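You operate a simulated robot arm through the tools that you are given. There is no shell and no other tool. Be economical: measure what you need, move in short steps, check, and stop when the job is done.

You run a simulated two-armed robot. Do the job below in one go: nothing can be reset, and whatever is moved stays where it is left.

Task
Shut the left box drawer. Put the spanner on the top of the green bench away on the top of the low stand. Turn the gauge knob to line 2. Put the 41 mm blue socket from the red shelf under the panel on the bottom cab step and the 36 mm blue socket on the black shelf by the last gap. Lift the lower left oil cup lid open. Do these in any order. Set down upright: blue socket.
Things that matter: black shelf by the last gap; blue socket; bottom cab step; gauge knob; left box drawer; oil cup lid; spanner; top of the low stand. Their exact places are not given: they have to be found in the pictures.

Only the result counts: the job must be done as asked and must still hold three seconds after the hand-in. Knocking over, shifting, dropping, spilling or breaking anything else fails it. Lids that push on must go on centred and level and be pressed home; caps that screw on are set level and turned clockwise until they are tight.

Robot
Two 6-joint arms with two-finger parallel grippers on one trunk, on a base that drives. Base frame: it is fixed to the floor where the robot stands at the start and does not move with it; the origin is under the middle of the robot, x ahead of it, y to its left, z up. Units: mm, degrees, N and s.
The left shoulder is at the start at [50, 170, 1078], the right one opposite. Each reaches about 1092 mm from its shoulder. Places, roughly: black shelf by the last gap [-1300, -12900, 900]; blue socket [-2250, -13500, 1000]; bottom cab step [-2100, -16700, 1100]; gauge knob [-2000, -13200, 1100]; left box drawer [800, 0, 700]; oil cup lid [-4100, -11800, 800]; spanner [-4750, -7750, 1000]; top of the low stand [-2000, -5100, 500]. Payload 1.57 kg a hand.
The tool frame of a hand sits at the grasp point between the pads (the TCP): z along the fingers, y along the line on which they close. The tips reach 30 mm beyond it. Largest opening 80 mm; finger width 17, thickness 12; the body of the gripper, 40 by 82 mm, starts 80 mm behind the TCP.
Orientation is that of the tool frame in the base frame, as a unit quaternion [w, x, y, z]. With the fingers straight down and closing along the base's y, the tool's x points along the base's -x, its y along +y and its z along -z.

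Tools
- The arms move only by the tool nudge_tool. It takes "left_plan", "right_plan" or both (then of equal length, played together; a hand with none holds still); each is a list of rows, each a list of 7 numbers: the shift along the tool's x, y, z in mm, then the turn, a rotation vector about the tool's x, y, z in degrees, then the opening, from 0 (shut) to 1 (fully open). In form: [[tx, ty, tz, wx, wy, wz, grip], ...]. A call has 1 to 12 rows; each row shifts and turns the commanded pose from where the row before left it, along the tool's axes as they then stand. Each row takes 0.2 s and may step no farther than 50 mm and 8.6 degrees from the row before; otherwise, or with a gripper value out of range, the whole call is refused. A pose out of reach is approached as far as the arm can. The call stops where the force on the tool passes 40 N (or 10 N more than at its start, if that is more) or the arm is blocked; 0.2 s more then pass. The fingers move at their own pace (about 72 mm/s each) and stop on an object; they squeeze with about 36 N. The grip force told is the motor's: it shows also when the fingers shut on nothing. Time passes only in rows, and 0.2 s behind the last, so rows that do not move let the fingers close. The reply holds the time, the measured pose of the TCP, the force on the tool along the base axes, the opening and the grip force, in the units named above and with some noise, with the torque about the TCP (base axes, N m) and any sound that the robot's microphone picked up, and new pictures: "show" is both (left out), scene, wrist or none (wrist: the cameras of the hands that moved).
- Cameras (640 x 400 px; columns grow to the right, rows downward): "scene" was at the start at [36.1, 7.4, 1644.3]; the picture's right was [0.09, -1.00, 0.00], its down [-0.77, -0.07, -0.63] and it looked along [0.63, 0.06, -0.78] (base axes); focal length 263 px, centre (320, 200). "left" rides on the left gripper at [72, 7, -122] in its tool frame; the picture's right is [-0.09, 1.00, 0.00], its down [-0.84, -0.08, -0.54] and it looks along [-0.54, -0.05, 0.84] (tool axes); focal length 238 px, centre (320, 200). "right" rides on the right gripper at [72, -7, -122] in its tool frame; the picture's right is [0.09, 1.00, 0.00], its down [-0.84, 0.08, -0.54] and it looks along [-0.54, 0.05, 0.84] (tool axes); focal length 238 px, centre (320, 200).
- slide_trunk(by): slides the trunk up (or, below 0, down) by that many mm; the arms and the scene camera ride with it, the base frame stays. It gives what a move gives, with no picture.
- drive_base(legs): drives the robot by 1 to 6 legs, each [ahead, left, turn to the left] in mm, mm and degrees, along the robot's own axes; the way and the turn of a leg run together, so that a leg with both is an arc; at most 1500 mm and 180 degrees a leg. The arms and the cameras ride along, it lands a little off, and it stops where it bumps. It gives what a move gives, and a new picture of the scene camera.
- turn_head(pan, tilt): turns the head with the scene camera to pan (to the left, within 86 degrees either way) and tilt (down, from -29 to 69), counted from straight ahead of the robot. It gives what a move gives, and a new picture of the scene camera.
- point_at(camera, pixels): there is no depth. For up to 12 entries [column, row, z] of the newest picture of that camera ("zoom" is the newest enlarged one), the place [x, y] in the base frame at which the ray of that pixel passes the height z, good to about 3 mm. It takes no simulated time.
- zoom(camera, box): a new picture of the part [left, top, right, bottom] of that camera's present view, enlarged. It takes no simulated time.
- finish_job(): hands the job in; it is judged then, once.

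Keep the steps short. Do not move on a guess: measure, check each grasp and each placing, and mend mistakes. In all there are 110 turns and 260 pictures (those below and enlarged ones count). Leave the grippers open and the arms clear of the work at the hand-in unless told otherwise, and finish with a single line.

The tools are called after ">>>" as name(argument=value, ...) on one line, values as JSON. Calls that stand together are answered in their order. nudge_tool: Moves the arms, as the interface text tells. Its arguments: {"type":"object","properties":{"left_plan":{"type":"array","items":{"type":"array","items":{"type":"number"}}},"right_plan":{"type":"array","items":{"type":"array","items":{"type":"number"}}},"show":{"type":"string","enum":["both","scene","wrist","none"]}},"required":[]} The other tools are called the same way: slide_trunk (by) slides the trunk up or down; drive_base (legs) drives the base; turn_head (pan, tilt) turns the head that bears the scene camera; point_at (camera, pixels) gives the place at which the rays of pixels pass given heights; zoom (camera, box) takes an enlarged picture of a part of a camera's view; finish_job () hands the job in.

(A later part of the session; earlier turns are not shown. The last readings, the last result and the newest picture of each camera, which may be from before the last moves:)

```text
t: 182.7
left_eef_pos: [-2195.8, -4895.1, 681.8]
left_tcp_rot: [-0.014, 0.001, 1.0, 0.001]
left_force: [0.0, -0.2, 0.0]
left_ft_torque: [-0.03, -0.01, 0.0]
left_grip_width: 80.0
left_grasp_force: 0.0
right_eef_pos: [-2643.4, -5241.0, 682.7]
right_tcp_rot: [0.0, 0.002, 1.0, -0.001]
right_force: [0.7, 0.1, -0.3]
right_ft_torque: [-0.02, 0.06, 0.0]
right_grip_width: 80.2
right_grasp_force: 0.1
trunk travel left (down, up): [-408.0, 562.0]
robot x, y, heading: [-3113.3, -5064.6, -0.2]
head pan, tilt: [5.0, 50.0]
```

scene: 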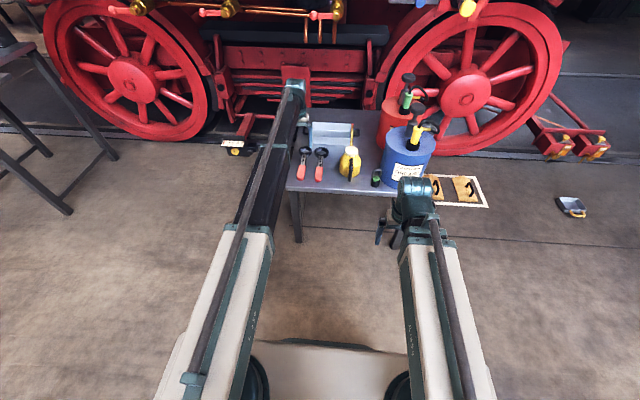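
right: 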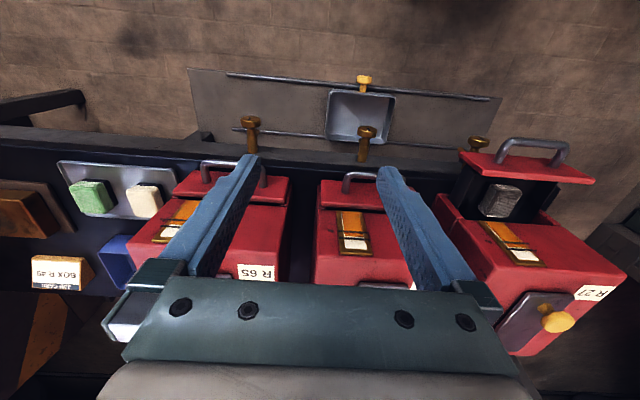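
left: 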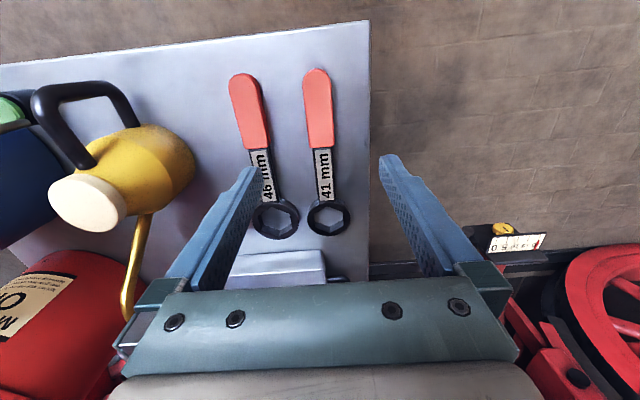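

The spanner lies on the stand, released. I'll pull back, fold the left hand, raise, turn south, and drive on.

>>> slide_trunk(by=300)

>>> nudge_tool(left_plan=[[45, 0, 0, 0, 0, 0, 1], [45, 0, 0, 0, 0, 0, 1], [45, 0, 0, 0, 0, 0, 1], [45, 0, 0, 0, 0, 0, 1], [45, 0, 0, 0, 0, 0, 1], [45, 0, 0, 0, 0, 0, 1], [45, 0, 0, 0, 0, 0, 1], [45, 0, 0, 0, 0, 0, 1], [45, 0, 0, 0, 0, 0, 1]], show="none")

>>> drive_base(legs=[[-150, 0, 0], [0, 0, -89.8], [1500, 0, 0], [1500, 0, 0], [1000, 0, 0]])

>>> turn_head(pan=0, tilt=18)

```text
t: 185.7
left_eef_pos: [-2195.4, -4895.4, 980.9]
left_tcp_rot: [-0.014, 0.0, 1.0, 0.0]
left_force: [0.1, 0.6, 1.2]
left_ft_torque: [-0.01, 0.02, 0.04]
left_grip_width: 80.1
left_grasp_force: 0.1
right_eef_pos: [-2643.1, -5239.3, 982.5]
right_tcp_rot: [0.0, 0.001, 1.0, -0.001]
right_force: [0.2, -0.3, -0.2]
right_ft_torque: [0.01, 0.03, -0.01]
right_grip_width: 79.8
right_grasp_force: 0.0
trunk travel left (down, up): [-708.0, 262.0]
robot x, y, heading: [-3110.6, -5064.5, -0.2]
head pan, tilt: [5.0, 50.0]
```

```text
t: 187.7
left_eef_pos: [-2602.5, -4897.0, 983.3]
left_tcp_rot: [-0.014, 0.001, 1.0, 0.001]
left_force: [0.1, -0.5, 0.2]
left_ft_torque: [-0.02, -0.02, 0.0]
left_grip_width: 80.3
left_grasp_force: 0.1
left hand out of reach, approached as far as the arm can: row 3, 5, 8
right_eef_pos: [-2643.9, -5240.9, 983.1]
right_tcp_rot: [0.001, 0.001, 1.0, 0.0]
right_force: [0.2, 0.3, 0.4]
right_ft_torque: [0.01, -0.01, 0.03]
right_grip_width: 80.0
right_grasp_force: 0.2
trunk travel left (down, up): [-708.0, 262.0]
robot x, y, heading: [-3113.0, -5065.6, -0.1]
head pan, tilt: [5.0, 50.0]
```

```text
t: 211.7
left_eef_pos: [-3063.0, -9570.9, 983.2]
left_tcp_rot: [-0.009, 0.703, 0.711, 0.01]
left_force: [0.2, 0.1, 0.3]
left_ft_torque: [-0.01, -0.01, -0.03]
left_grip_width: 79.8
left_grasp_force: 0.0
right_eef_pos: [-3410.5, -9532.3, 982.4]
right_tcp_rot: [-0.001, 0.703, 0.711, -0.001]
right_force: [0.2, 0.6, -0.4]
right_ft_torque: [-0.01, -0.03, 0.0]
right_grip_width: 80.0
right_grasp_force: 0.1
trunk travel left (down, up): [-708.0, 262.0]
robot x, y, heading: [-3236.9, -9060.0, -89.2]
head pan, tilt: [5.0, 50.0]
```

scene: 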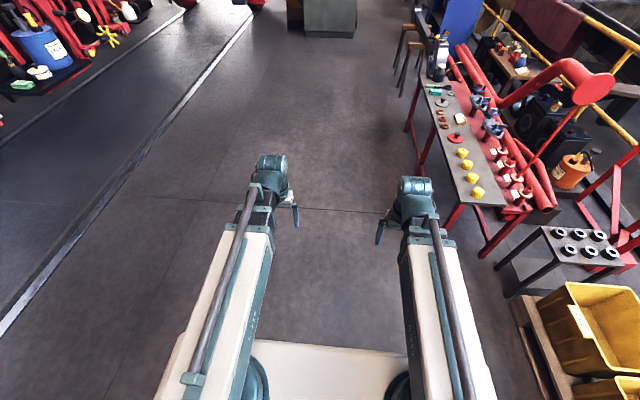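

```text
t: 212.7
left_eef_pos: [-3065.3, -9569.4, 982.8]
left_tcp_rot: [-0.01, 0.703, 0.711, 0.01]
left_force: [0.1, -0.7, -0.3]
left_ft_torque: [0.01, -0.01, 0.01]
left_grip_width: 80.1
left_grasp_force: 0.1
right_eef_pos: [-3409.7, -9532.6, 982.6]
right_tcp_rot: [0.0, 0.703, 0.711, 0.0]
right_force: [-0.4, -0.4, -1.1]
right_ft_torque: [0.0, 0.02, 0.03]
right_grip_width: 79.9
right_grasp_force: 0.1
trunk travel left (down, up): [-708.0, 262.0]
robot x, y, heading: [-3239.6, -9059.3, -89.3]
head pan, tilt: [0.0, 18.0]
```

scene: 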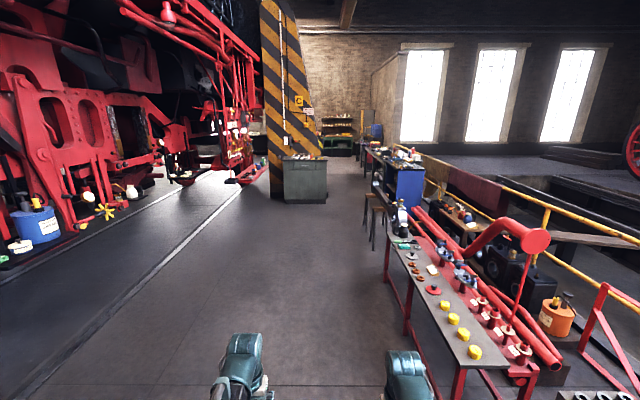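

The oil cups should be ahead right, near y≈-11800. I'll drive 1700 more and look right.

>>> drive_base(legs=[[850, 0, -0.7], [850, 0, 0]])

>>> turn_head(pan=-35, tilt=30)

```text
t: 221.2
left_eef_pos: [-3061.6, -11260.3, 983.5]
left_tcp_rot: [-0.009, 0.706, 0.708, 0.01]
left_force: [0.5, -0.6, 0.4]
left_ft_torque: [0.02, -0.05, -0.03]
left_grip_width: 79.9
left_grasp_force: 0.1
right_eef_pos: [-3407.9, -11218.1, 982.8]
right_tcp_rot: [0.0, 0.707, 0.707, -0.001]
right_force: [-0.1, -0.4, -0.7]
right_ft_torque: [0.02, 0.01, 0.02]
right_grip_width: 79.9
right_grasp_force: 0.0
trunk travel left (down, up): [-708.0, 262.0]
robot x, y, heading: [-3231.3, -10750.3, -89.9]
head pan, tilt: [0.0, 18.0]
```

scene: 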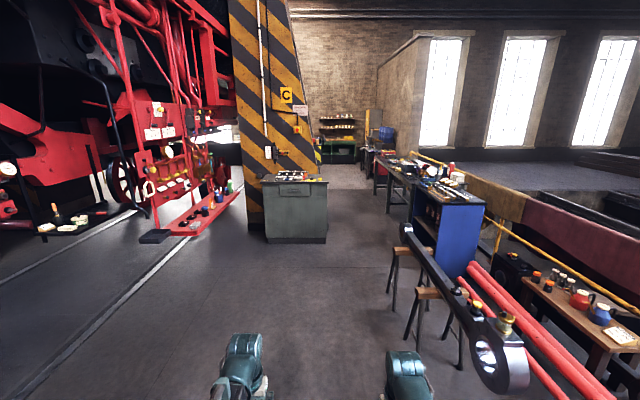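

```text
t: 222.2
left_eef_pos: [-3061.4, -11260.1, 982.0]
left_tcp_rot: [-0.009, 0.707, 0.708, 0.011]
left_force: [-0.2, -0.6, 0.7]
left_ft_torque: [0.03, -0.01, 0.01]
left_grip_width: 80.0
left_grasp_force: 0.2
right_eef_pos: [-3408.2, -11219.0, 983.1]
right_tcp_rot: [0.0, 0.706, 0.708, -0.001]
right_force: [-0.6, 0.7, -0.1]
right_ft_torque: [0.02, -0.02, -0.01]
right_grip_width: 79.8
right_grasp_force: 0.1
trunk travel left (down, up): [-708.0, 262.0]
robot x, y, heading: [-3231.7, -10751.1, -89.7]
head pan, tilt: [-35.0, 30.0]
```

scene: 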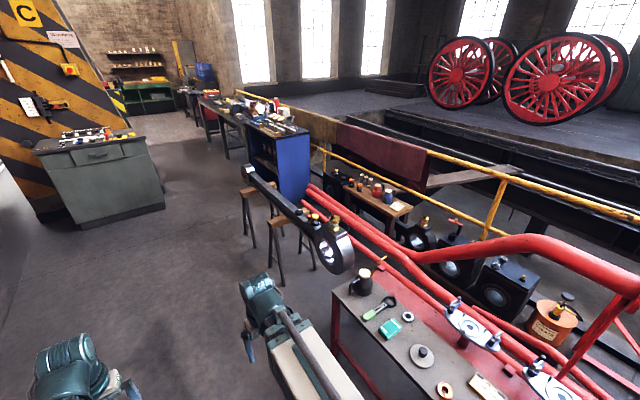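

A rod on trestles carries gold oil cups. I'll drive alongside and face it.

>>> drive_base(legs=[[950, 50, 0], [0, 0, -90]])

>>> turn_head(pan=0, tilt=40)

```text
t: 231.0
left_eef_pos: [-3691.2, -11876.0, 983.1]
left_tcp_rot: [0.0, 1.0, 0.004, 0.014]
left_force: [0.1, 0.3, 0.1]
left_ft_torque: [0.0, -0.01, -0.01]
left_grip_width: 80.0
left_grasp_force: 0.1
right_eef_pos: [-3652.4, -11530.0, 983.5]
right_tcp_rot: [0.0, 1.0, 0.003, 0.0]
right_force: [0.0, -0.4, -0.5]
right_ft_torque: [0.0, 0.0, -0.05]
right_grip_width: 80.0
right_grasp_force: 0.2
trunk travel left (down, up): [-708.0, 262.0]
robot x, y, heading: [-3179.3, -11702.8, -179.7]
head pan, tilt: [-35.0, 30.0]
```

scene: 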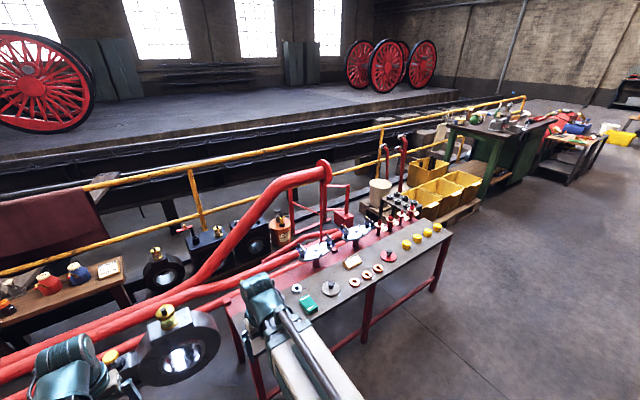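

```text
t: 232.0
left_eef_pos: [-3691.3, -11874.2, 982.7]
left_tcp_rot: [0.002, 1.0, 0.003, 0.014]
left_force: [-0.7, -0.6, 0.3]
left_ft_torque: [0.02, -0.02, 0.0]
left_grip_width: 80.2
left_grasp_force: 0.0
right_eef_pos: [-3651.1, -11529.1, 982.3]
right_tcp_rot: [0.0, 1.0, 0.003, 0.0]
right_force: [0.3, -0.2, -0.3]
right_ft_torque: [-0.05, -0.01, 0.01]
right_grip_width: 80.1
right_grasp_force: 0.1
trunk travel left (down, up): [-708.0, 262.0]
robot x, y, heading: [-3183.0, -11707.1, -179.7]
head pan, tilt: [0.0, 40.0]
```

scene: 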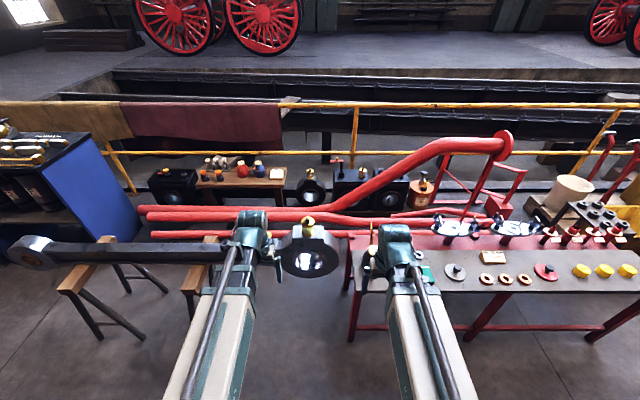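

>>> nudge_tool(left_plan=[[0, -45, 0, 0, 0, 0, 1], [0, -45, 0, 0, 0, 0, 1], [0, -45, 0, 0, 0, 0, 1], [0, -45, 0, 0, 0, 0, 1], [0, -30, 0, 0, 0, 0, 1]], show="none")

>>> zoom(camera="scene", box=[140, 150, 380, 290])

>>> point_at(camera="scene", pixels=[[308, 225, 800], [308, 225, 900], [190, 240, 800], [308, 180, 600], [363, 170, 700], [190, 172, 600]])

```text
t: 233.2
left_eef_pos: [-3693.2, -11664.5, 982.5]
left_tcp_rot: [0.001, 1.0, 0.003, 0.014]
left_force: [0.5, -0.2, 0.2]
left_ft_torque: [0.01, 0.05, 0.0]
left_grip_width: 79.9
left_grasp_force: 0.1
right_eef_pos: [-3651.8, -11529.3, 982.8]
right_tcp_rot: [-0.001, 1.0, 0.003, -0.001]
right_force: [-0.1, -0.1, -0.3]
right_ft_torque: [0.02, 0.0, 0.0]
right_grip_width: 80.0
right_grasp_force: 0.1
trunk travel left (down, up): [-708.0, 262.0]
robot x, y, heading: [-3182.3, -11706.9, -179.9]
head pan, tilt: [0.0, 40.0]
```

```text
2.67 times, centred on (260, 220) of scene
```

zoom: 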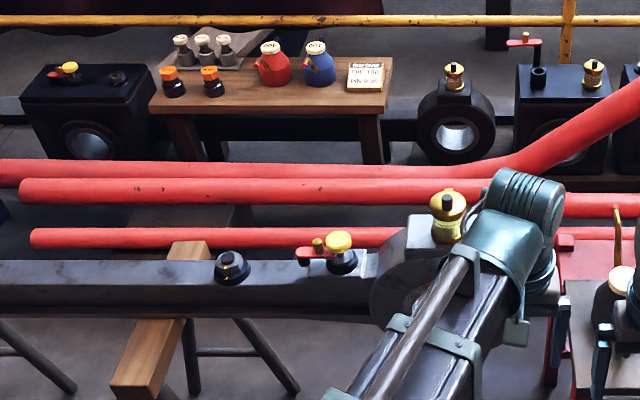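

```text
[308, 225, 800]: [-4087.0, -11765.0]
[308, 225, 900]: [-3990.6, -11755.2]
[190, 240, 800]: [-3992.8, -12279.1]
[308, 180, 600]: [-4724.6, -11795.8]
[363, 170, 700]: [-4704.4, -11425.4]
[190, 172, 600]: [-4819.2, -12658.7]
```

The lower left cup on the rod is at zoom (340,250), a yellow dome with a red tab. An open one behind shows the red-arm lid standing up. I'll measure it and bring the left hand over for a wrist view.

>>> point_at(camera="scene", pixels=[[267, 237, 800], [267, 237, 850], [267, 237, 900], [258, 239, 850]])

>>> zoom(camera="scene", box=[240, 215, 310, 260])

>>> zoom(camera="scene", box=[320, 150, 390, 195])

```text
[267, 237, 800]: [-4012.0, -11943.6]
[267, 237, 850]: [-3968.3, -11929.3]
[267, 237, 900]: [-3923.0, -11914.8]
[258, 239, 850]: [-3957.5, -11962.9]
```

```text
8.89 times, centred on (275, 238) of scene
```

zoom: 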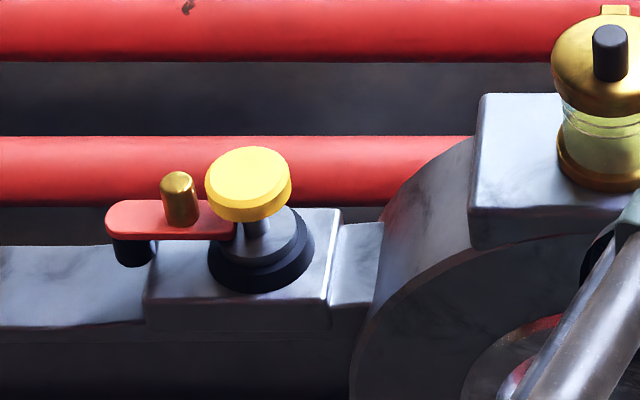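

```text
8.89 times, centred on (355, 172) of scene
```

zoom: 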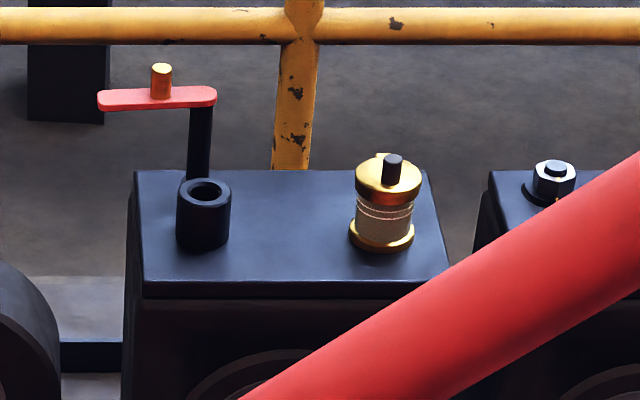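

I need closer views of both candidates on the rod (brass cup on the big end, yellow knob to its left), so I'll move the left hand nearer for its wrist camera.

>>> nudge_tool(left_plan=[[-30, 35, 0, 0, 0, 0, 1], [-30, 35, 0, 0, 0, 0, 1], [-30, 35, 0, 0, 0, 0, 1], [-20, 35, 0, 0, 0, 0, 1]], show="wrist")

>>> turn_head(pan=10, tilt=45)

>>> zoom(camera="scene", box=[290, 130, 430, 220])

```text
t: 234.2
left_eef_pos: [-3802.1, -11807.3, 982.5]
left_tcp_rot: [0.001, 1.0, 0.003, 0.014]
left_force: [0.7, 0.8, 0.3]
left_ft_torque: [0.03, -0.03, 0.01]
left_grip_width: 80.0
left_grasp_force: 0.0
left hand out of reach, approached as far as the arm can: row 4
right_eef_pos: [-3651.5, -11529.3, 982.2]
right_tcp_rot: [-0.001, 1.0, 0.003, 0.0]
right_force: [-1.1, -0.9, -0.2]
right_ft_torque: [0.01, 0.01, -0.01]
right_grip_width: 79.8
right_grasp_force: 0.1
trunk travel left (down, up): [-708.0, 262.0]
robot x, y, heading: [-3181.7, -11702.2, -179.7]
head pan, tilt: [0.0, 40.0]
```

left: 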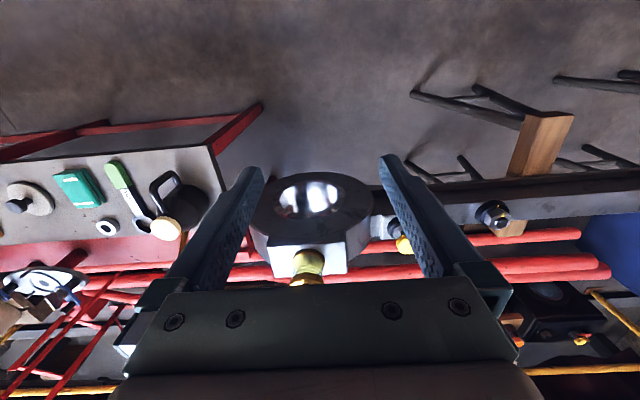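

```text
t: 234.9
left_eef_pos: [-3801.2, -11806.6, 983.3]
left_tcp_rot: [0.001, 1.0, 0.003, 0.014]
left_force: [-0.1, 0.2, -0.3]
left_ft_torque: [0.01, 0.0, 0.01]
left_grip_width: 80.0
left_grasp_force: 0.0
right_eef_pos: [-3651.6, -11529.6, 982.9]
right_tcp_rot: [-0.001, 1.0, 0.004, 0.001]
right_force: [-0.4, 0.4, -0.8]
right_ft_torque: [0.01, 0.01, 0.01]
right_grip_width: 79.8
right_grasp_force: 0.0
trunk travel left (down, up): [-708.0, 262.0]
robot x, y, heading: [-3180.9, -11703.1, -179.6]
head pan, tilt: [10.0, 45.0]
```

scene: 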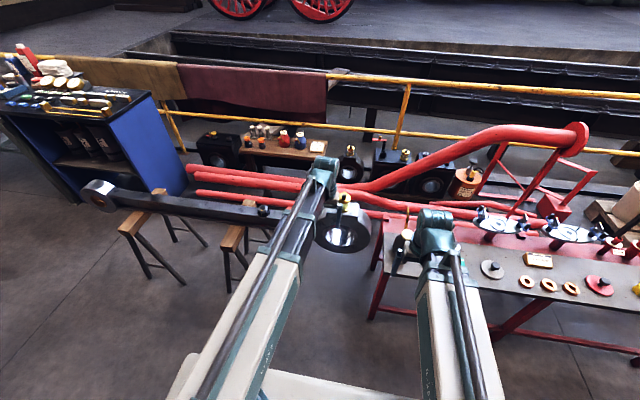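

```text
4.44 times, centred on (360, 175) of scene
```

zoom: 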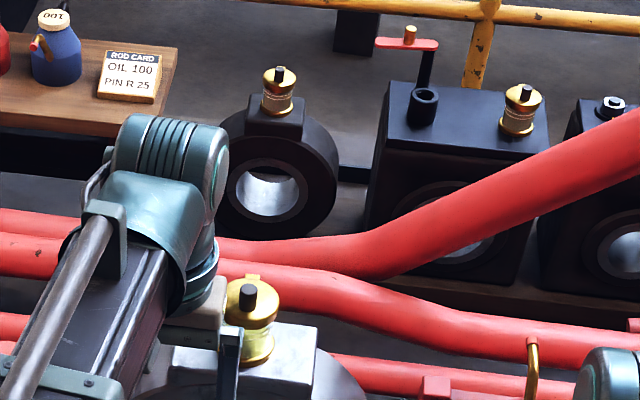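

I still need to see the yellow one clearly. I'll swing the left hand to the right, drive closer, and zoom on both.

>>> nudge_tool(left_plan=[[40, -20, 0, 0, 0, 0, 1], [40, -30, 0, 0, 0, 0, 1], [40, -30, 0, 0, 0, 0, 1], [0, -45, 0, 0, 0, 0, 1]], show="none")

>>> drive_base(legs=[[150, 250, 0]])

>>> zoom(camera="scene", box=[250, 130, 410, 230])

```text
t: 235.9
left_eef_pos: [-3682.3, -11679.3, 983.1]
left_tcp_rot: [0.001, 1.0, 0.004, 0.013]
left_force: [0.8, -0.8, 0.5]
left_ft_torque: [0.05, 0.02, -0.05]
left_grip_width: 80.0
left_grasp_force: 0.2
right_eef_pos: [-3652.1, -11530.0, 982.1]
right_tcp_rot: [0.0, 1.0, 0.004, 0.0]
right_force: [0.5, 0.8, 0.5]
right_ft_torque: [-0.02, 0.01, -0.01]
right_grip_width: 80.0
right_grasp_force: 0.1
trunk travel left (down, up): [-708.0, 262.0]
robot x, y, heading: [-3179.9, -11704.9, -179.7]
head pan, tilt: [10.0, 45.0]
```

```text
t: 237.9
left_eef_pos: [-3831.5, -11930.8, 981.5]
left_tcp_rot: [0.001, 1.0, 0.003, 0.015]
left_force: [0.0, -0.6, 0.0]
left_ft_torque: [0.04, -0.01, 0.0]
left_grip_width: 80.0
left_grasp_force: 0.0
right_eef_pos: [-3801.7, -11779.0, 982.5]
right_tcp_rot: [-0.001, 1.0, 0.003, -0.001]
right_force: [0.7, 0.1, 0.4]
right_ft_torque: [0.0, 0.03, 0.03]
right_grip_width: 79.9
right_grasp_force: 0.0
trunk travel left (down, up): [-708.0, 262.0]
robot x, y, heading: [-3332.2, -11953.1, -179.3]
head pan, tilt: [10.0, 45.0]
```

scene: 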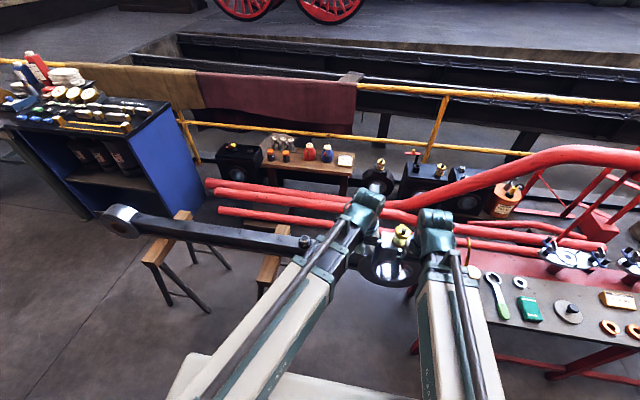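

```text
4.00 times, centred on (330, 180) of scene
```

zoom: 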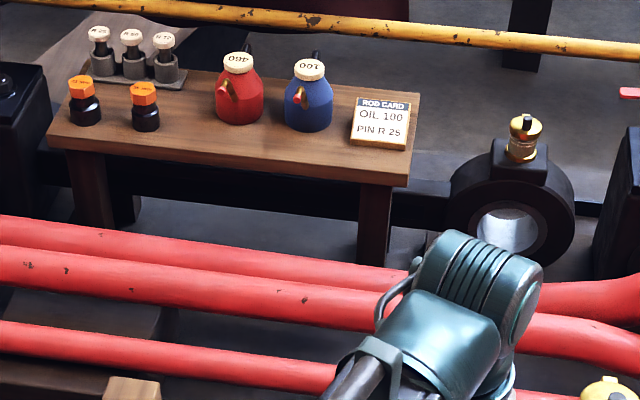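

>>> zoom(camera="left", box=[200, 130, 440, 290])

>>> zoom(camera="right", box=[200, 130, 440, 290])

>>> zoom(camera="scene", box=[370, 140, 450, 260])

```text
2.50 times, centred on (320, 210) of left
```

zoom: 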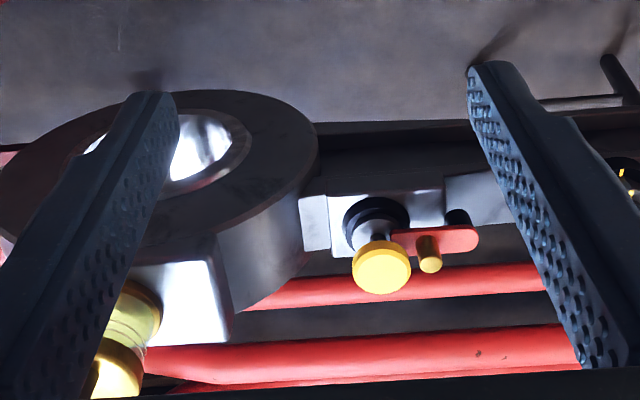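

```text
2.50 times, centred on (320, 210) of right
```

zoom: 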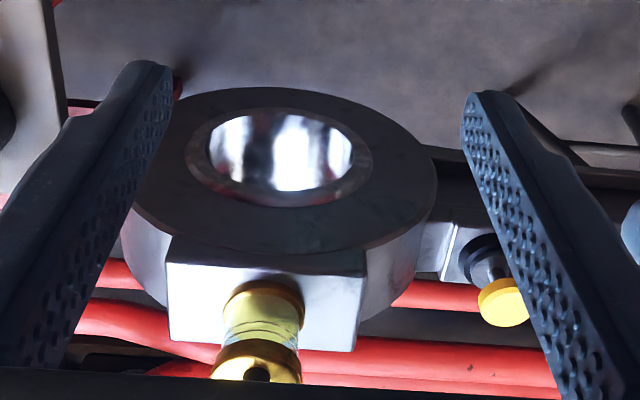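

```text
3.33 times, centred on (410, 200) of scene
```

zoom: 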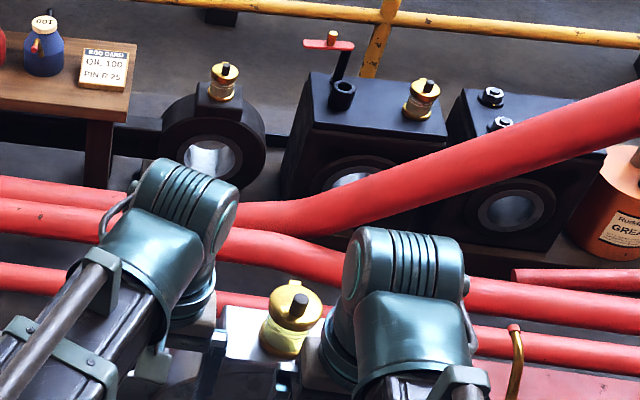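

The brass cup on the rod's big end has a hinged gold lid with a black knob, matching the given place. I'll triangulate the knob and hinge.

>>> point_at(camera="right", pixels=[[295, 279, 800], [295, 279, 850], [295, 279, 900], [295, 279, 930]])

>>> point_at(camera="scene", pixels=[[404, 229, 800], [404, 229, 850], [404, 229, 900], [404, 229, 930]])

>>> zoom(camera="scene", box=[380, 215, 420, 250])

```text
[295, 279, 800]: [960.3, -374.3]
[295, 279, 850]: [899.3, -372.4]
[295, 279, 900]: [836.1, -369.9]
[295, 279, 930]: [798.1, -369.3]
```

```text
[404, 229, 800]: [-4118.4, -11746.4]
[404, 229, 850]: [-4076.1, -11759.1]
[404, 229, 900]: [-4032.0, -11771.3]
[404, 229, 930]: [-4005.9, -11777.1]
```

```text
11.43 times, centred on (400, 232) of scene
```

zoom: 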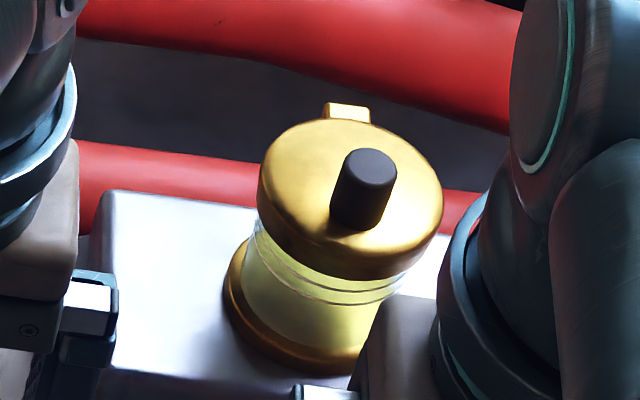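

The right camera's stored picture is stale. I'll move the right hand ahead 120 and take a fresh one.

>>> nudge_tool(right_plan=[[-40, 0, 0, 0, 0, 0, 1], [-40, 0, 0, 0, 0, 0, 1], [-40, 0, 0, 0, 0, 0, 1]], left_plan=[[0, 40, 0, 0, 0, 0, 1], [0, 40, 0, 0, 0, 0, 1], [0, 40, 0, 0, 0, 0, 1]], show="both")

>>> zoom(camera="right", box=[260, 180, 380, 280])

```text
t: 238.7
left_eef_pos: [-3832.1, -12050.2, 983.3]
left_tcp_rot: [0.001, 1.0, 0.003, 0.015]
left_force: [-0.1, -0.4, 0.0]
left_ft_torque: [-0.01, -0.02, 0.02]
left_grip_width: 80.1
left_grasp_force: 0.0
right_eef_pos: [-3920.7, -11779.1, 981.4]
right_tcp_rot: [-0.001, 1.0, 0.003, 0.0]
right_force: [-0.4, -0.2, -1.1]
right_ft_torque: [-0.02, 0.01, 0.02]
right_grip_width: 80.2
right_grasp_force: 0.0
trunk travel left (down, up): [-708.0, 262.0]
robot x, y, heading: [-3327.1, -11951.6, -179.5]
head pan, tilt: [10.0, 45.0]
```

scene: 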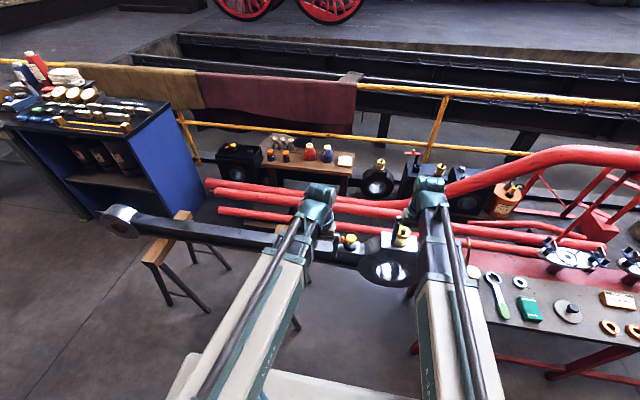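
right: 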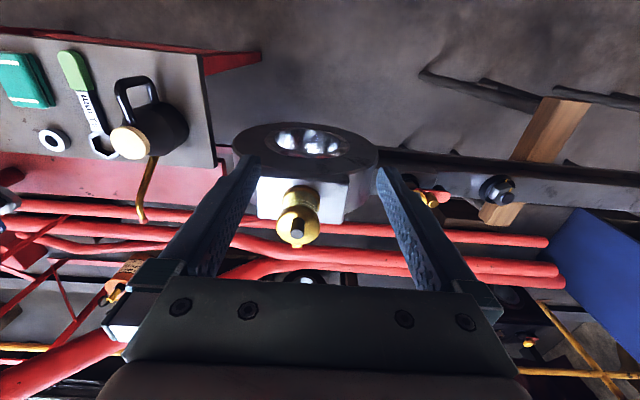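
left: 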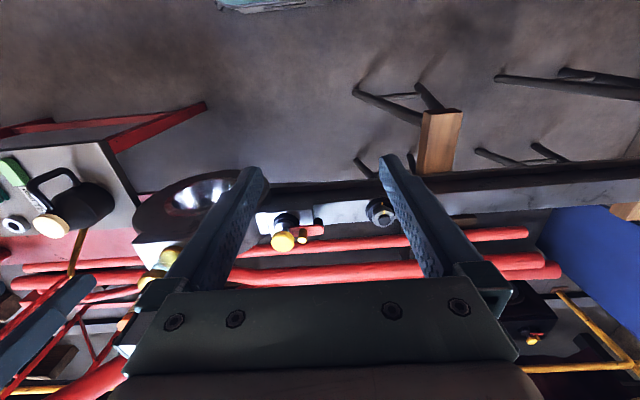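

```text
4.00 times, centred on (320, 230) of right
```

zoom: 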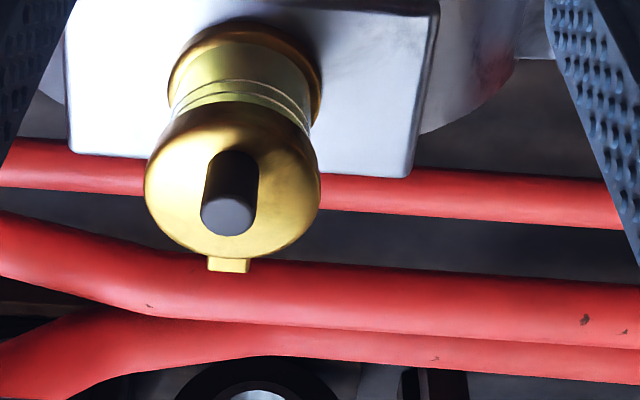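

>>> point_at(camera="right", pixels=[[297, 233, 780], [297, 233, 820], [297, 233, 860], [297, 233, 900], [297, 245, 800], [297, 245, 840], [299, 190, 800], [280, 220, 840], [321, 220, 840]])

>>> point_at(camera="scene", pixels=[[404.4, 228.5, 780], [404.4, 228.5, 820], [404.4, 228.5, 860], [404.4, 228.5, 900], [402.4, 223.8, 800], [402.4, 223.8, 840]])

```text
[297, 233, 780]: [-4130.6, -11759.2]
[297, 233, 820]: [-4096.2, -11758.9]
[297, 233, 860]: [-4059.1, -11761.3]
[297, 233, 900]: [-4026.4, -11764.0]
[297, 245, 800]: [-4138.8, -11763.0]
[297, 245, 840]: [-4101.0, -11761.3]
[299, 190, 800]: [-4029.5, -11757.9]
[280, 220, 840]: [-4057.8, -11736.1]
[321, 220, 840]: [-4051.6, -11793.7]
```

```text
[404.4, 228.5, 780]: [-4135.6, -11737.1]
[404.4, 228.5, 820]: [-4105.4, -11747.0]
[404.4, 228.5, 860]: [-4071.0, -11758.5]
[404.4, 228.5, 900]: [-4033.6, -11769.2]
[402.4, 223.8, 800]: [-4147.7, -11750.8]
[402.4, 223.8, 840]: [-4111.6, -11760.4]
```

The knob top is at about (-4056,-11762,868), with the hinge behind it (x≈-4096). I'll position the right hand over it, then lower.

>>> nudge_tool(right_plan=[[-45, -6, 0, 0, 0, 0, 1], [-45, -6, 0, 0, 0, 0, 1], [-45, -5, 0, 0, 0, 0, 0.7]], show="none")

>>> slide_trunk(by=-75)

>>> nudge_tool(right_plan=[[0, 0, 0, 0, 0, 0, 0.7]], show="wrist")

```text
t: 239.5
left_eef_pos: [-3830.3, -12049.1, 983.7]
left_tcp_rot: [0.001, 1.0, 0.004, 0.014]
left_force: [-0.1, 0.0, -0.5]
left_ft_torque: [0.03, -0.02, 0.02]
left_grip_width: 80.1
left_grasp_force: 0.0
right_eef_pos: [-4057.1, -11763.2, 981.9]
right_tcp_rot: [-0.001, 1.0, 0.004, 0.0]
right_force: [0.5, 0.3, 0.3]
right_ft_torque: [-0.01, 0.0, -0.01]
right_grip_width: 56.0
right_grasp_force: 0.1
trunk travel left (down, up): [-708.0, 262.0]
robot x, y, heading: [-3328.3, -11948.7, -179.4]
head pan, tilt: [10.0, 45.0]
```

```text
t: 240.7
left_eef_pos: [-3830.2, -12049.8, 908.6]
left_tcp_rot: [0.001, 1.0, 0.003, 0.014]
left_force: [-0.3, -0.8, 0.9]
left_ft_torque: [0.0, 0.0, 0.01]
left_grip_width: 79.9
left_grasp_force: 0.0
right_eef_pos: [-4055.7, -11763.9, 907.2]
right_tcp_rot: [-0.001, 1.0, 0.003, 0.0]
right_force: [-0.4, 0.6, 1.4]
right_ft_torque: [0.0, 0.0, 0.02]
right_grip_width: 56.0
right_grasp_force: 0.1
trunk travel left (down, up): [-633.0, 337.0]
robot x, y, heading: [-3327.0, -11954.4, -179.6]
head pan, tilt: [10.0, 45.0]
```

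```text
t: 241.1
left_eef_pos: [-3830.4, -12049.6, 907.8]
left_tcp_rot: [0.001, 1.0, 0.004, 0.015]
left_force: [0.2, 0.7, -0.4]
left_ft_torque: [0.0, -0.01, 0.02]
left_grip_width: 79.7
left_grasp_force: 0.1
right_eef_pos: [-4057.1, -11763.9, 907.6]
right_tcp_rot: [-0.001, 1.0, 0.003, -0.001]
right_force: [-0.1, 0.3, 0.7]
right_ft_torque: [0.03, -0.02, -0.02]
right_grip_width: 55.9
right_grasp_force: 0.1
trunk travel left (down, up): [-633.0, 337.0]
robot x, y, heading: [-3328.1, -11950.8, -179.4]
head pan, tilt: [10.0, 45.0]
```

right: 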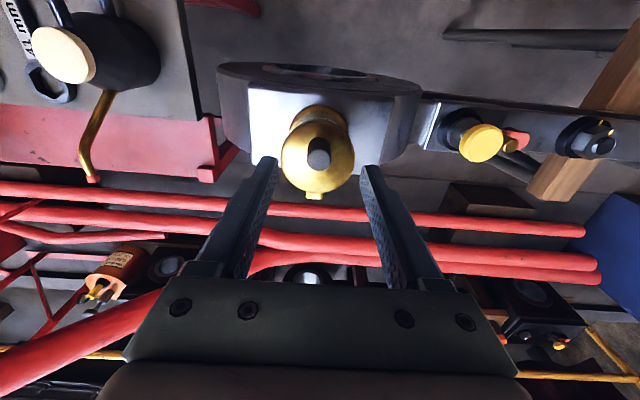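

The knob top refines to (-4053,-11763,865). I'll lower 31 and grip.

>>> nudge_tool(right_plan=[[3, 0, 0, 0, 0, 0, 0.6]], show="none")

>>> slide_trunk(by=-31)

>>> nudge_tool(right_plan=[[0, 0, 0, 0, 0, 0, 0.2], [0, 0, 0, 0, 0, 0, 0], [0, 0, 0, 0, 0, 0, 0]], show="wrist")

```text
t: 241.5
left_eef_pos: [-3830.8, -12049.9, 908.0]
left_tcp_rot: [0.001, 1.0, 0.004, 0.014]
left_force: [-0.7, 1.3, -0.2]
left_ft_torque: [0.0, 0.04, -0.01]
left_grip_width: 80.0
left_grasp_force: 0.1
right_eef_pos: [-4053.4, -11763.8, 906.7]
right_tcp_rot: [-0.001, 1.0, 0.003, 0.0]
right_force: [-0.1, 0.2, 0.7]
right_ft_torque: [-0.01, 0.02, 0.01]
right_grip_width: 48.1
right_grasp_force: 0.1
trunk travel left (down, up): [-633.0, 337.0]
robot x, y, heading: [-3327.5, -11948.9, -179.3]
head pan, tilt: [10.0, 45.0]
```

```text
t: 242.2
left_eef_pos: [-3828.7, -12050.9, 878.9]
left_tcp_rot: [0.001, 1.0, 0.004, 0.013]
left_force: [0.9, 0.1, 0.2]
left_ft_torque: [-0.01, 0.02, 0.0]
left_grip_width: 80.3
left_grasp_force: 0.0
right_eef_pos: [-4054.2, -11764.0, 878.9]
right_tcp_rot: [-0.001, 1.0, 0.003, -0.003]
right_force: [1.2, -0.3, 35.7]
right_ft_torque: [-0.47, 0.18, 0.06]
right_grip_width: 48.1
right_grasp_force: 0.0
trunk travel left (down, up): [-602.0, 368.0]
robot x, y, heading: [-3331.9, -11949.3, -179.3]
head pan, tilt: [10.0, 45.0]
stopped: the force on the tool passed its limit at 44 N (the readings are from after the stop); the commanded pose is now the measured one
```

```text
t: 243.0
left_eef_pos: [-3827.6, -12049.1, 877.7]
left_tcp_rot: [0.001, 1.0, 0.003, 0.013]
left_force: [-0.2, 0.2, 0.0]
left_ft_torque: [0.01, 0.0, 0.0]
left_grip_width: 80.0
left_grasp_force: 0.0
right_eef_pos: [-4052.8, -11763.0, 879.5]
right_tcp_rot: [-0.002, 1.0, 0.003, -0.004]
right_force: [2.5, 0.1, 42.2]
right_ft_torque: [-0.57, 0.28, 0.13]
right_grip_width: 17.5
right_grasp_force: 32.6
trunk travel left (down, up): [-602.0, 368.0]
robot x, y, heading: [-3329.6, -11951.1, -179.6]
head pan, tilt: [10.0, 45.0]
```

right: 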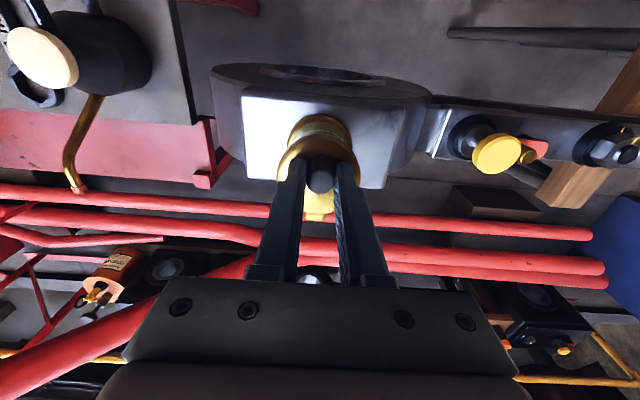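

The tips touched the lid (top ≈849) and the knob is gripped (17.5 mm). I'll raise the grip 5 mm on the knob to leave room for tilting, regrip, and start the arc: up, then back toward the hinge.

>>> nudge_tool(right_plan=[[0, 0, 0, 0, 0, 0, 0.35], [0, 0, 0, 0, 0, 0, 0.35]], show="none")

>>> slide_trunk(by=5)

>>> nudge_tool(right_plan=[[0, 0, 0, 0, 0, 0, 0], [0, 0, 0, 0, 0, 0, 0], [0, 0, 0, 0, 0, 0, 0]], show="none")

>>> slide_trunk(by=6)

>>> nudge_tool(right_plan=[[-3, 0, 0, 0, 0, 0, 0]], show="wrist")

```text
t: 243.6
left_eef_pos: [-3827.8, -12048.4, 879.0]
left_tcp_rot: [0.001, 1.0, 0.003, 0.014]
left_force: [-0.2, -0.4, 0.3]
left_ft_torque: [0.05, -0.01, -0.01]
left_grip_width: 79.9
left_grasp_force: 0.1
right_eef_pos: [-4053.5, -11759.9, 879.4]
right_tcp_rot: [-0.003, 1.0, 0.002, -0.004]
right_force: [-0.5, 13.0, 45.2]
right_ft_torque: [-0.05, 0.22, -0.08]
right_grip_width: 21.5
right_grasp_force: 0.1
trunk travel left (down, up): [-602.0, 368.0]
robot x, y, heading: [-3328.0, -11953.3, -179.4]
head pan, tilt: [10.0, 45.0]
```

```text
t: 244.1
left_eef_pos: [-3830.2, -12050.7, 880.8]
left_tcp_rot: [0.001, 1.0, 0.004, 0.014]
left_force: [0.4, -0.3, -1.3]
left_ft_torque: [-0.02, -0.02, 0.01]
left_grip_width: 80.3
left_grasp_force: 0.1
right_eef_pos: [-4055.8, -11765.6, 881.3]
right_tcp_rot: [-0.001, 1.0, 0.004, -0.002]
right_force: [0.5, -0.1, 0.3]
right_ft_torque: [-0.01, 0.0, 0.02]
right_grip_width: 28.1
right_grasp_force: 0.1
trunk travel left (down, up): [-607.0, 363.0]
robot x, y, heading: [-3326.0, -11953.4, -179.4]
head pan, tilt: [10.0, 45.0]
```

```text
t: 244.9
left_eef_pos: [-3830.2, -12049.1, 881.6]
left_tcp_rot: [0.002, 1.0, 0.003, 0.015]
left_force: [0.2, 0.0, 0.2]
left_ft_torque: [0.01, 0.0, -0.03]
left_grip_width: 79.9
left_grasp_force: 0.0
right_eef_pos: [-4056.7, -11762.8, 881.3]
right_tcp_rot: [-0.001, 1.0, 0.003, -0.002]
right_force: [-1.8, 4.5, -4.1]
right_ft_torque: [0.14, -0.1, 0.0]
right_grip_width: 17.0
right_grasp_force: 31.7
trunk travel left (down, up): [-607.0, 363.0]
robot x, y, heading: [-3333.8, -11953.2, -179.5]
head pan, tilt: [10.0, 45.0]
```

```text
t: 245.5
left_eef_pos: [-3831.5, -12049.6, 887.9]
left_tcp_rot: [0.001, 1.0, 0.003, 0.014]
left_force: [0.1, -0.9, 0.2]
left_ft_torque: [-0.01, 0.03, 0.02]
left_grip_width: 80.1
left_grasp_force: 0.1
right_eef_pos: [-4056.9, -11763.4, 887.7]
right_tcp_rot: [-0.002, 1.0, 0.003, -0.002]
right_force: [-3.7, 4.4, -10.9]
right_ft_torque: [0.17, -0.29, 0.05]
right_grip_width: 17.0
right_grasp_force: 31.6
trunk travel left (down, up): [-613.0, 357.0]
robot x, y, heading: [-3333.4, -11949.3, -179.4]
head pan, tilt: [10.0, 45.0]
```

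```text
t: 245.9
left_eef_pos: [-3831.7, -12049.1, 887.0]
left_tcp_rot: [0.002, 1.0, 0.003, 0.015]
left_force: [-0.2, 0.4, 0.4]
left_ft_torque: [-0.01, -0.02, 0.01]
left_grip_width: 79.8
left_grasp_force: 0.1
right_eef_pos: [-4057.7, -11763.6, 887.6]
right_tcp_rot: [-0.001, 1.0, 0.003, -0.001]
right_force: [10.0, 4.2, -14.5]
right_ft_torque: [0.17, -0.99, 0.01]
right_grip_width: 17.3
right_grasp_force: 32.3
trunk travel left (down, up): [-613.0, 357.0]
robot x, y, heading: [-3332.1, -11950.6, -179.6]
head pan, tilt: [10.0, 45.0]
```

right: 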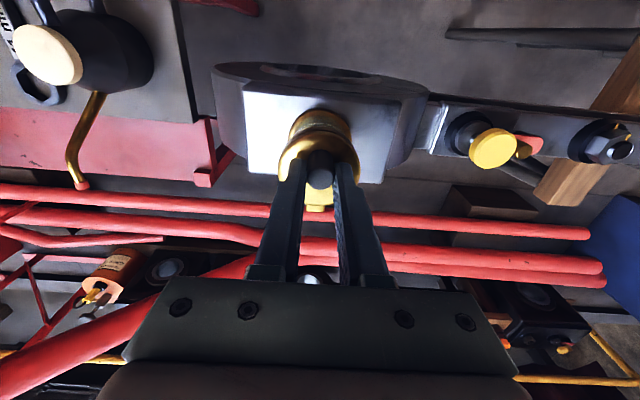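

>>> zoom(camera="right", box=[260, 90, 380, 230])

>>> zoom(camera="scene", box=[380, 215, 430, 265])

```text
2.86 times, centred on (320, 160) of right
```

zoom: 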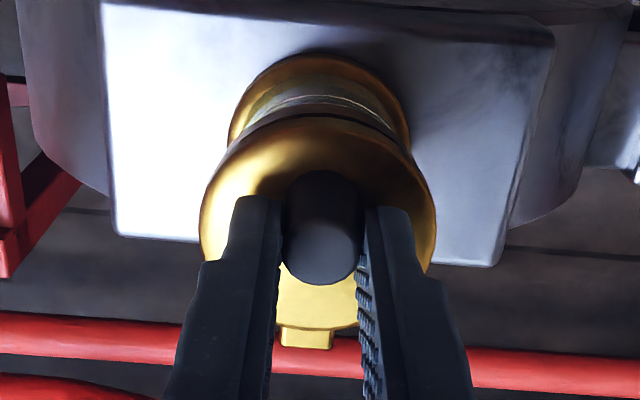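

```text
8.00 times, centred on (405, 240) of scene
```

zoom: 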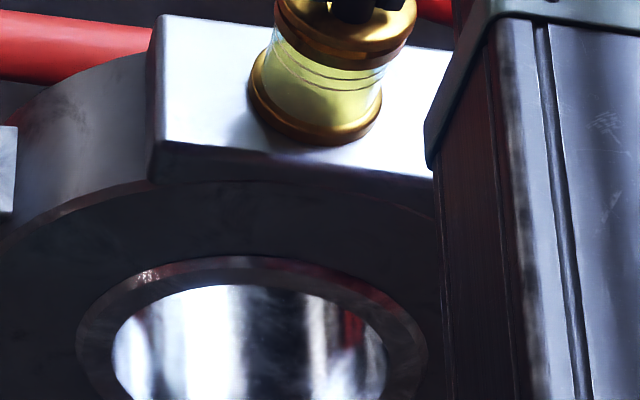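

The lid seems to be lifting (a gap shows at the front). I'll continue the arc.

>>> slide_trunk(by=6)

>>> nudge_tool(right_plan=[[-2, 0, 0, 0, 0, 0, 0]], show="none")

>>> slide_trunk(by=5)

>>> nudge_tool(right_plan=[[-4, 0, 0, 0, 0, 0, 0]], show="none")

>>> zoom(camera="right", box=[260, 90, 380, 230])

```text
t: 246.4
left_eef_pos: [-3829.8, -12049.9, 894.1]
left_tcp_rot: [0.001, 1.0, 0.002, 0.015]
left_force: [-0.3, 0.4, 0.1]
left_ft_torque: [0.0, 0.02, -0.02]
left_grip_width: 79.7
left_grasp_force: 0.0
right_eef_pos: [-4058.8, -11762.7, 893.0]
right_tcp_rot: [0.0, 1.0, 0.003, -0.003]
right_force: [3.5, 5.0, -8.5]
right_ft_torque: [0.16, -0.52, 0.05]
right_grip_width: 17.2
right_grasp_force: 32.3
trunk travel left (down, up): [-619.0, 351.0]
robot x, y, heading: [-3330.1, -11948.7, -179.3]
head pan, tilt: [10.0, 45.0]
```

```text
t: 246.8
left_eef_pos: [-3829.3, -12047.9, 893.6]
left_tcp_rot: [0.002, 1.0, 0.004, 0.014]
left_force: [0.0, 0.3, -0.4]
left_ft_torque: [0.0, -0.01, 0.0]
left_grip_width: 79.8
left_grasp_force: 0.1
right_eef_pos: [-4058.7, -11763.5, 894.7]
right_tcp_rot: [-0.001, 1.0, 0.003, -0.002]
right_force: [10.4, 5.0, -10.4]
right_ft_torque: [0.11, -0.93, 0.0]
right_grip_width: 16.9
right_grasp_force: 31.9
trunk travel left (down, up): [-619.0, 351.0]
robot x, y, heading: [-3331.4, -11953.0, -179.4]
head pan, tilt: [10.0, 45.0]
```

```text
t: 247.3
left_eef_pos: [-3830.3, -12049.5, 898.4]
left_tcp_rot: [0.001, 1.0, 0.004, 0.015]
left_force: [0.6, 0.3, 0.2]
left_ft_torque: [0.01, 0.0, 0.01]
left_grip_width: 80.3
left_grasp_force: 0.0
right_eef_pos: [-4062.2, -11763.0, 898.1]
right_tcp_rot: [-0.001, 1.0, 0.004, -0.003]
right_force: [2.9, 4.6, -11.4]
right_ft_torque: [0.12, -0.56, 0.05]
right_grip_width: 17.1
right_grasp_force: 32.4
trunk travel left (down, up): [-624.0, 346.0]
robot x, y, heading: [-3330.8, -11950.5, -179.5]
head pan, tilt: [10.0, 45.0]
```

```text
t: 247.8
left_eef_pos: [-3830.2, -12047.7, 899.7]
left_tcp_rot: [0.002, 1.0, 0.002, 0.014]
left_force: [0.0, 0.2, 0.1]
left_ft_torque: [-0.01, -0.03, -0.04]
left_grip_width: 80.0
left_grasp_force: 0.2
right_eef_pos: [-4062.7, -11763.1, 898.8]
right_tcp_rot: [-0.001, 1.0, 0.004, 0.0]
right_force: [15.4, 3.2, -10.0]
right_ft_torque: [0.1, -1.13, 0.02]
right_grip_width: 17.1
right_grasp_force: 32.7
trunk travel left (down, up): [-624.0, 346.0]
robot x, y, heading: [-3329.5, -11953.1, -179.4]
head pan, tilt: [10.0, 45.0]
```

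```text
2.86 times, centred on (320, 160) of right
```

zoom: 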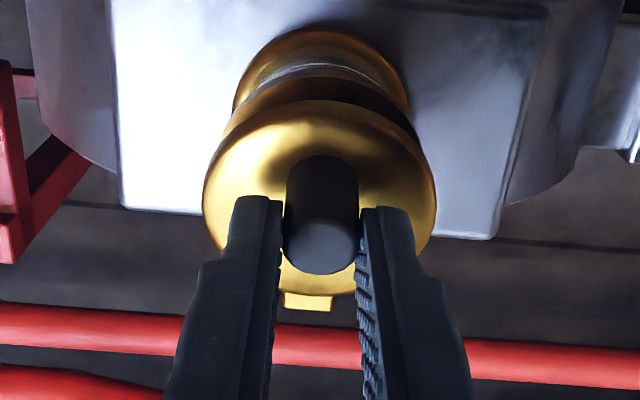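

The lid is tilting open. I'll continue the arc.

>>> slide_trunk(by=6)

>>> nudge_tool(right_plan=[[-4, 0, 0, 0, 0, 0, 0]], show="none")

>>> slide_trunk(by=5)

>>> nudge_tool(right_plan=[[-5, 0, 0, 0, 0, 0, 0]], show="none")

>>> slide_trunk(by=4)

>>> nudge_tool(right_plan=[[-6, 0, 0, 0, 0, 0, 0]], show="none")

>>> zoom(camera="right", box=[260, 90, 380, 230])

```text
t: 248.3
left_eef_pos: [-3830.9, -12048.6, 904.5]
left_tcp_rot: [0.002, 1.0, 0.003, 0.015]
left_force: [0.1, -0.6, 0.3]
left_ft_torque: [0.02, -0.01, 0.02]
left_grip_width: 79.9
left_grasp_force: 0.1
right_eef_pos: [-4066.9, -11763.6, 903.7]
right_tcp_rot: [-0.001, 1.0, 0.003, -0.003]
right_force: [2.7, 4.6, -10.4]
right_ft_torque: [0.13, -0.45, 0.01]
right_grip_width: 16.9
right_grasp_force: 31.6
trunk travel left (down, up): [-630.0, 340.0]
robot x, y, heading: [-3330.8, -11948.5, -179.6]
head pan, tilt: [10.0, 45.0]
```

```text
t: 248.7
left_eef_pos: [-3831.2, -12049.2, 905.9]
left_tcp_rot: [0.002, 1.0, 0.003, 0.014]
left_force: [-0.4, -0.5, -0.4]
left_ft_torque: [0.02, -0.02, 0.02]
left_grip_width: 79.9
left_grasp_force: 0.0
right_eef_pos: [-4066.7, -11763.2, 904.9]
right_tcp_rot: [-0.001, 1.0, 0.003, -0.001]
right_force: [13.7, 3.3, -9.3]
right_ft_torque: [0.13, -1.1, 0.0]
right_grip_width: 17.2
right_grasp_force: 32.2
trunk travel left (down, up): [-630.0, 340.0]
robot x, y, heading: [-3330.7, -11953.1, -179.7]
head pan, tilt: [10.0, 45.0]
```

```text
t: 249.2
left_eef_pos: [-3830.9, -12050.2, 909.9]
left_tcp_rot: [0.002, 1.0, 0.004, 0.016]
left_force: [0.6, -0.1, -0.2]
left_ft_torque: [0.0, 0.0, 0.03]
left_grip_width: 79.9
left_grasp_force: 0.0
right_eef_pos: [-4070.9, -11762.5, 909.4]
right_tcp_rot: [-0.001, 1.0, 0.003, -0.003]
right_force: [1.7, 3.5, -11.8]
right_ft_torque: [0.09, -0.41, 0.05]
right_grip_width: 17.3
right_grasp_force: 32.0
trunk travel left (down, up): [-635.0, 335.0]
robot x, y, heading: [-3329.6, -11953.8, -179.2]
head pan, tilt: [10.0, 45.0]
```

```text
t: 249.6
left_eef_pos: [-3828.8, -12049.9, 910.7]
left_tcp_rot: [0.001, 1.0, 0.003, 0.013]
left_force: [1.8, 0.0, 0.8]
left_ft_torque: [0.0, 0.04, -0.01]
left_grip_width: 80.1
left_grasp_force: 0.1
right_eef_pos: [-4072.0, -11762.0, 909.8]
right_tcp_rot: [-0.001, 1.0, 0.004, -0.001]
right_force: [15.6, 4.0, -7.5]
right_ft_torque: [0.13, -1.17, 0.02]
right_grip_width: 17.1
right_grasp_force: 32.5
trunk travel left (down, up): [-635.0, 335.0]
robot x, y, heading: [-3333.3, -11951.8, -179.7]
head pan, tilt: [10.0, 45.0]
```

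```text
t: 250.2
left_eef_pos: [-3831.7, -12049.8, 913.5]
left_tcp_rot: [0.002, 1.0, 0.003, 0.015]
left_force: [-1.2, -0.2, 0.3]
left_ft_torque: [0.0, 0.01, 0.0]
left_grip_width: 80.4
left_grasp_force: 0.1
right_eef_pos: [-4075.0, -11763.4, 912.6]
right_tcp_rot: [-0.001, 1.0, 0.003, -0.004]
right_force: [5.9, 5.0, -11.8]
right_ft_torque: [0.16, -0.69, 0.07]
right_grip_width: 16.8
right_grasp_force: 32.5
trunk travel left (down, up): [-639.0, 331.0]
robot x, y, heading: [-3332.5, -11954.5, -179.4]
head pan, tilt: [10.0, 45.0]
```

```text
t: 250.6
left_eef_pos: [-3830.4, -12048.9, 915.1]
left_tcp_rot: [0.001, 1.0, 0.003, 0.014]
left_force: [-0.6, 0.6, 0.3]
left_ft_torque: [-0.01, -0.01, 0.02]
left_grip_width: 80.0
left_grasp_force: 0.1
right_eef_pos: [-4078.4, -11762.8, 914.7]
right_tcp_rot: [0.0, 1.0, 0.004, -0.001]
right_force: [17.7, 5.5, -1.6]
right_ft_torque: [0.16, -1.26, 0.02]
right_grip_width: 17.2
right_grasp_force: 32.3
trunk travel left (down, up): [-639.0, 331.0]
robot x, y, heading: [-3332.0, -11954.3, -179.7]
head pan, tilt: [10.0, 45.0]
```

```text
2.86 times, centred on (320, 160) of right
```

zoom: 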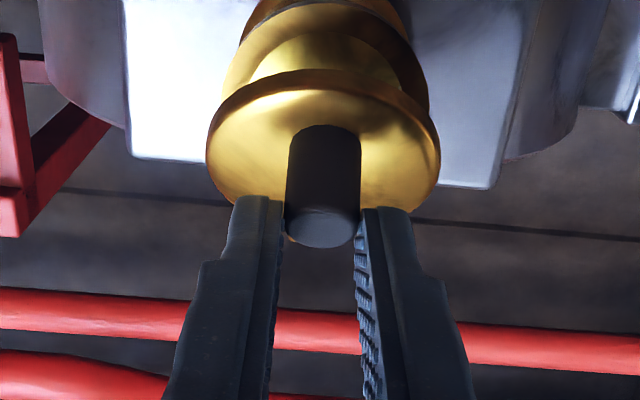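

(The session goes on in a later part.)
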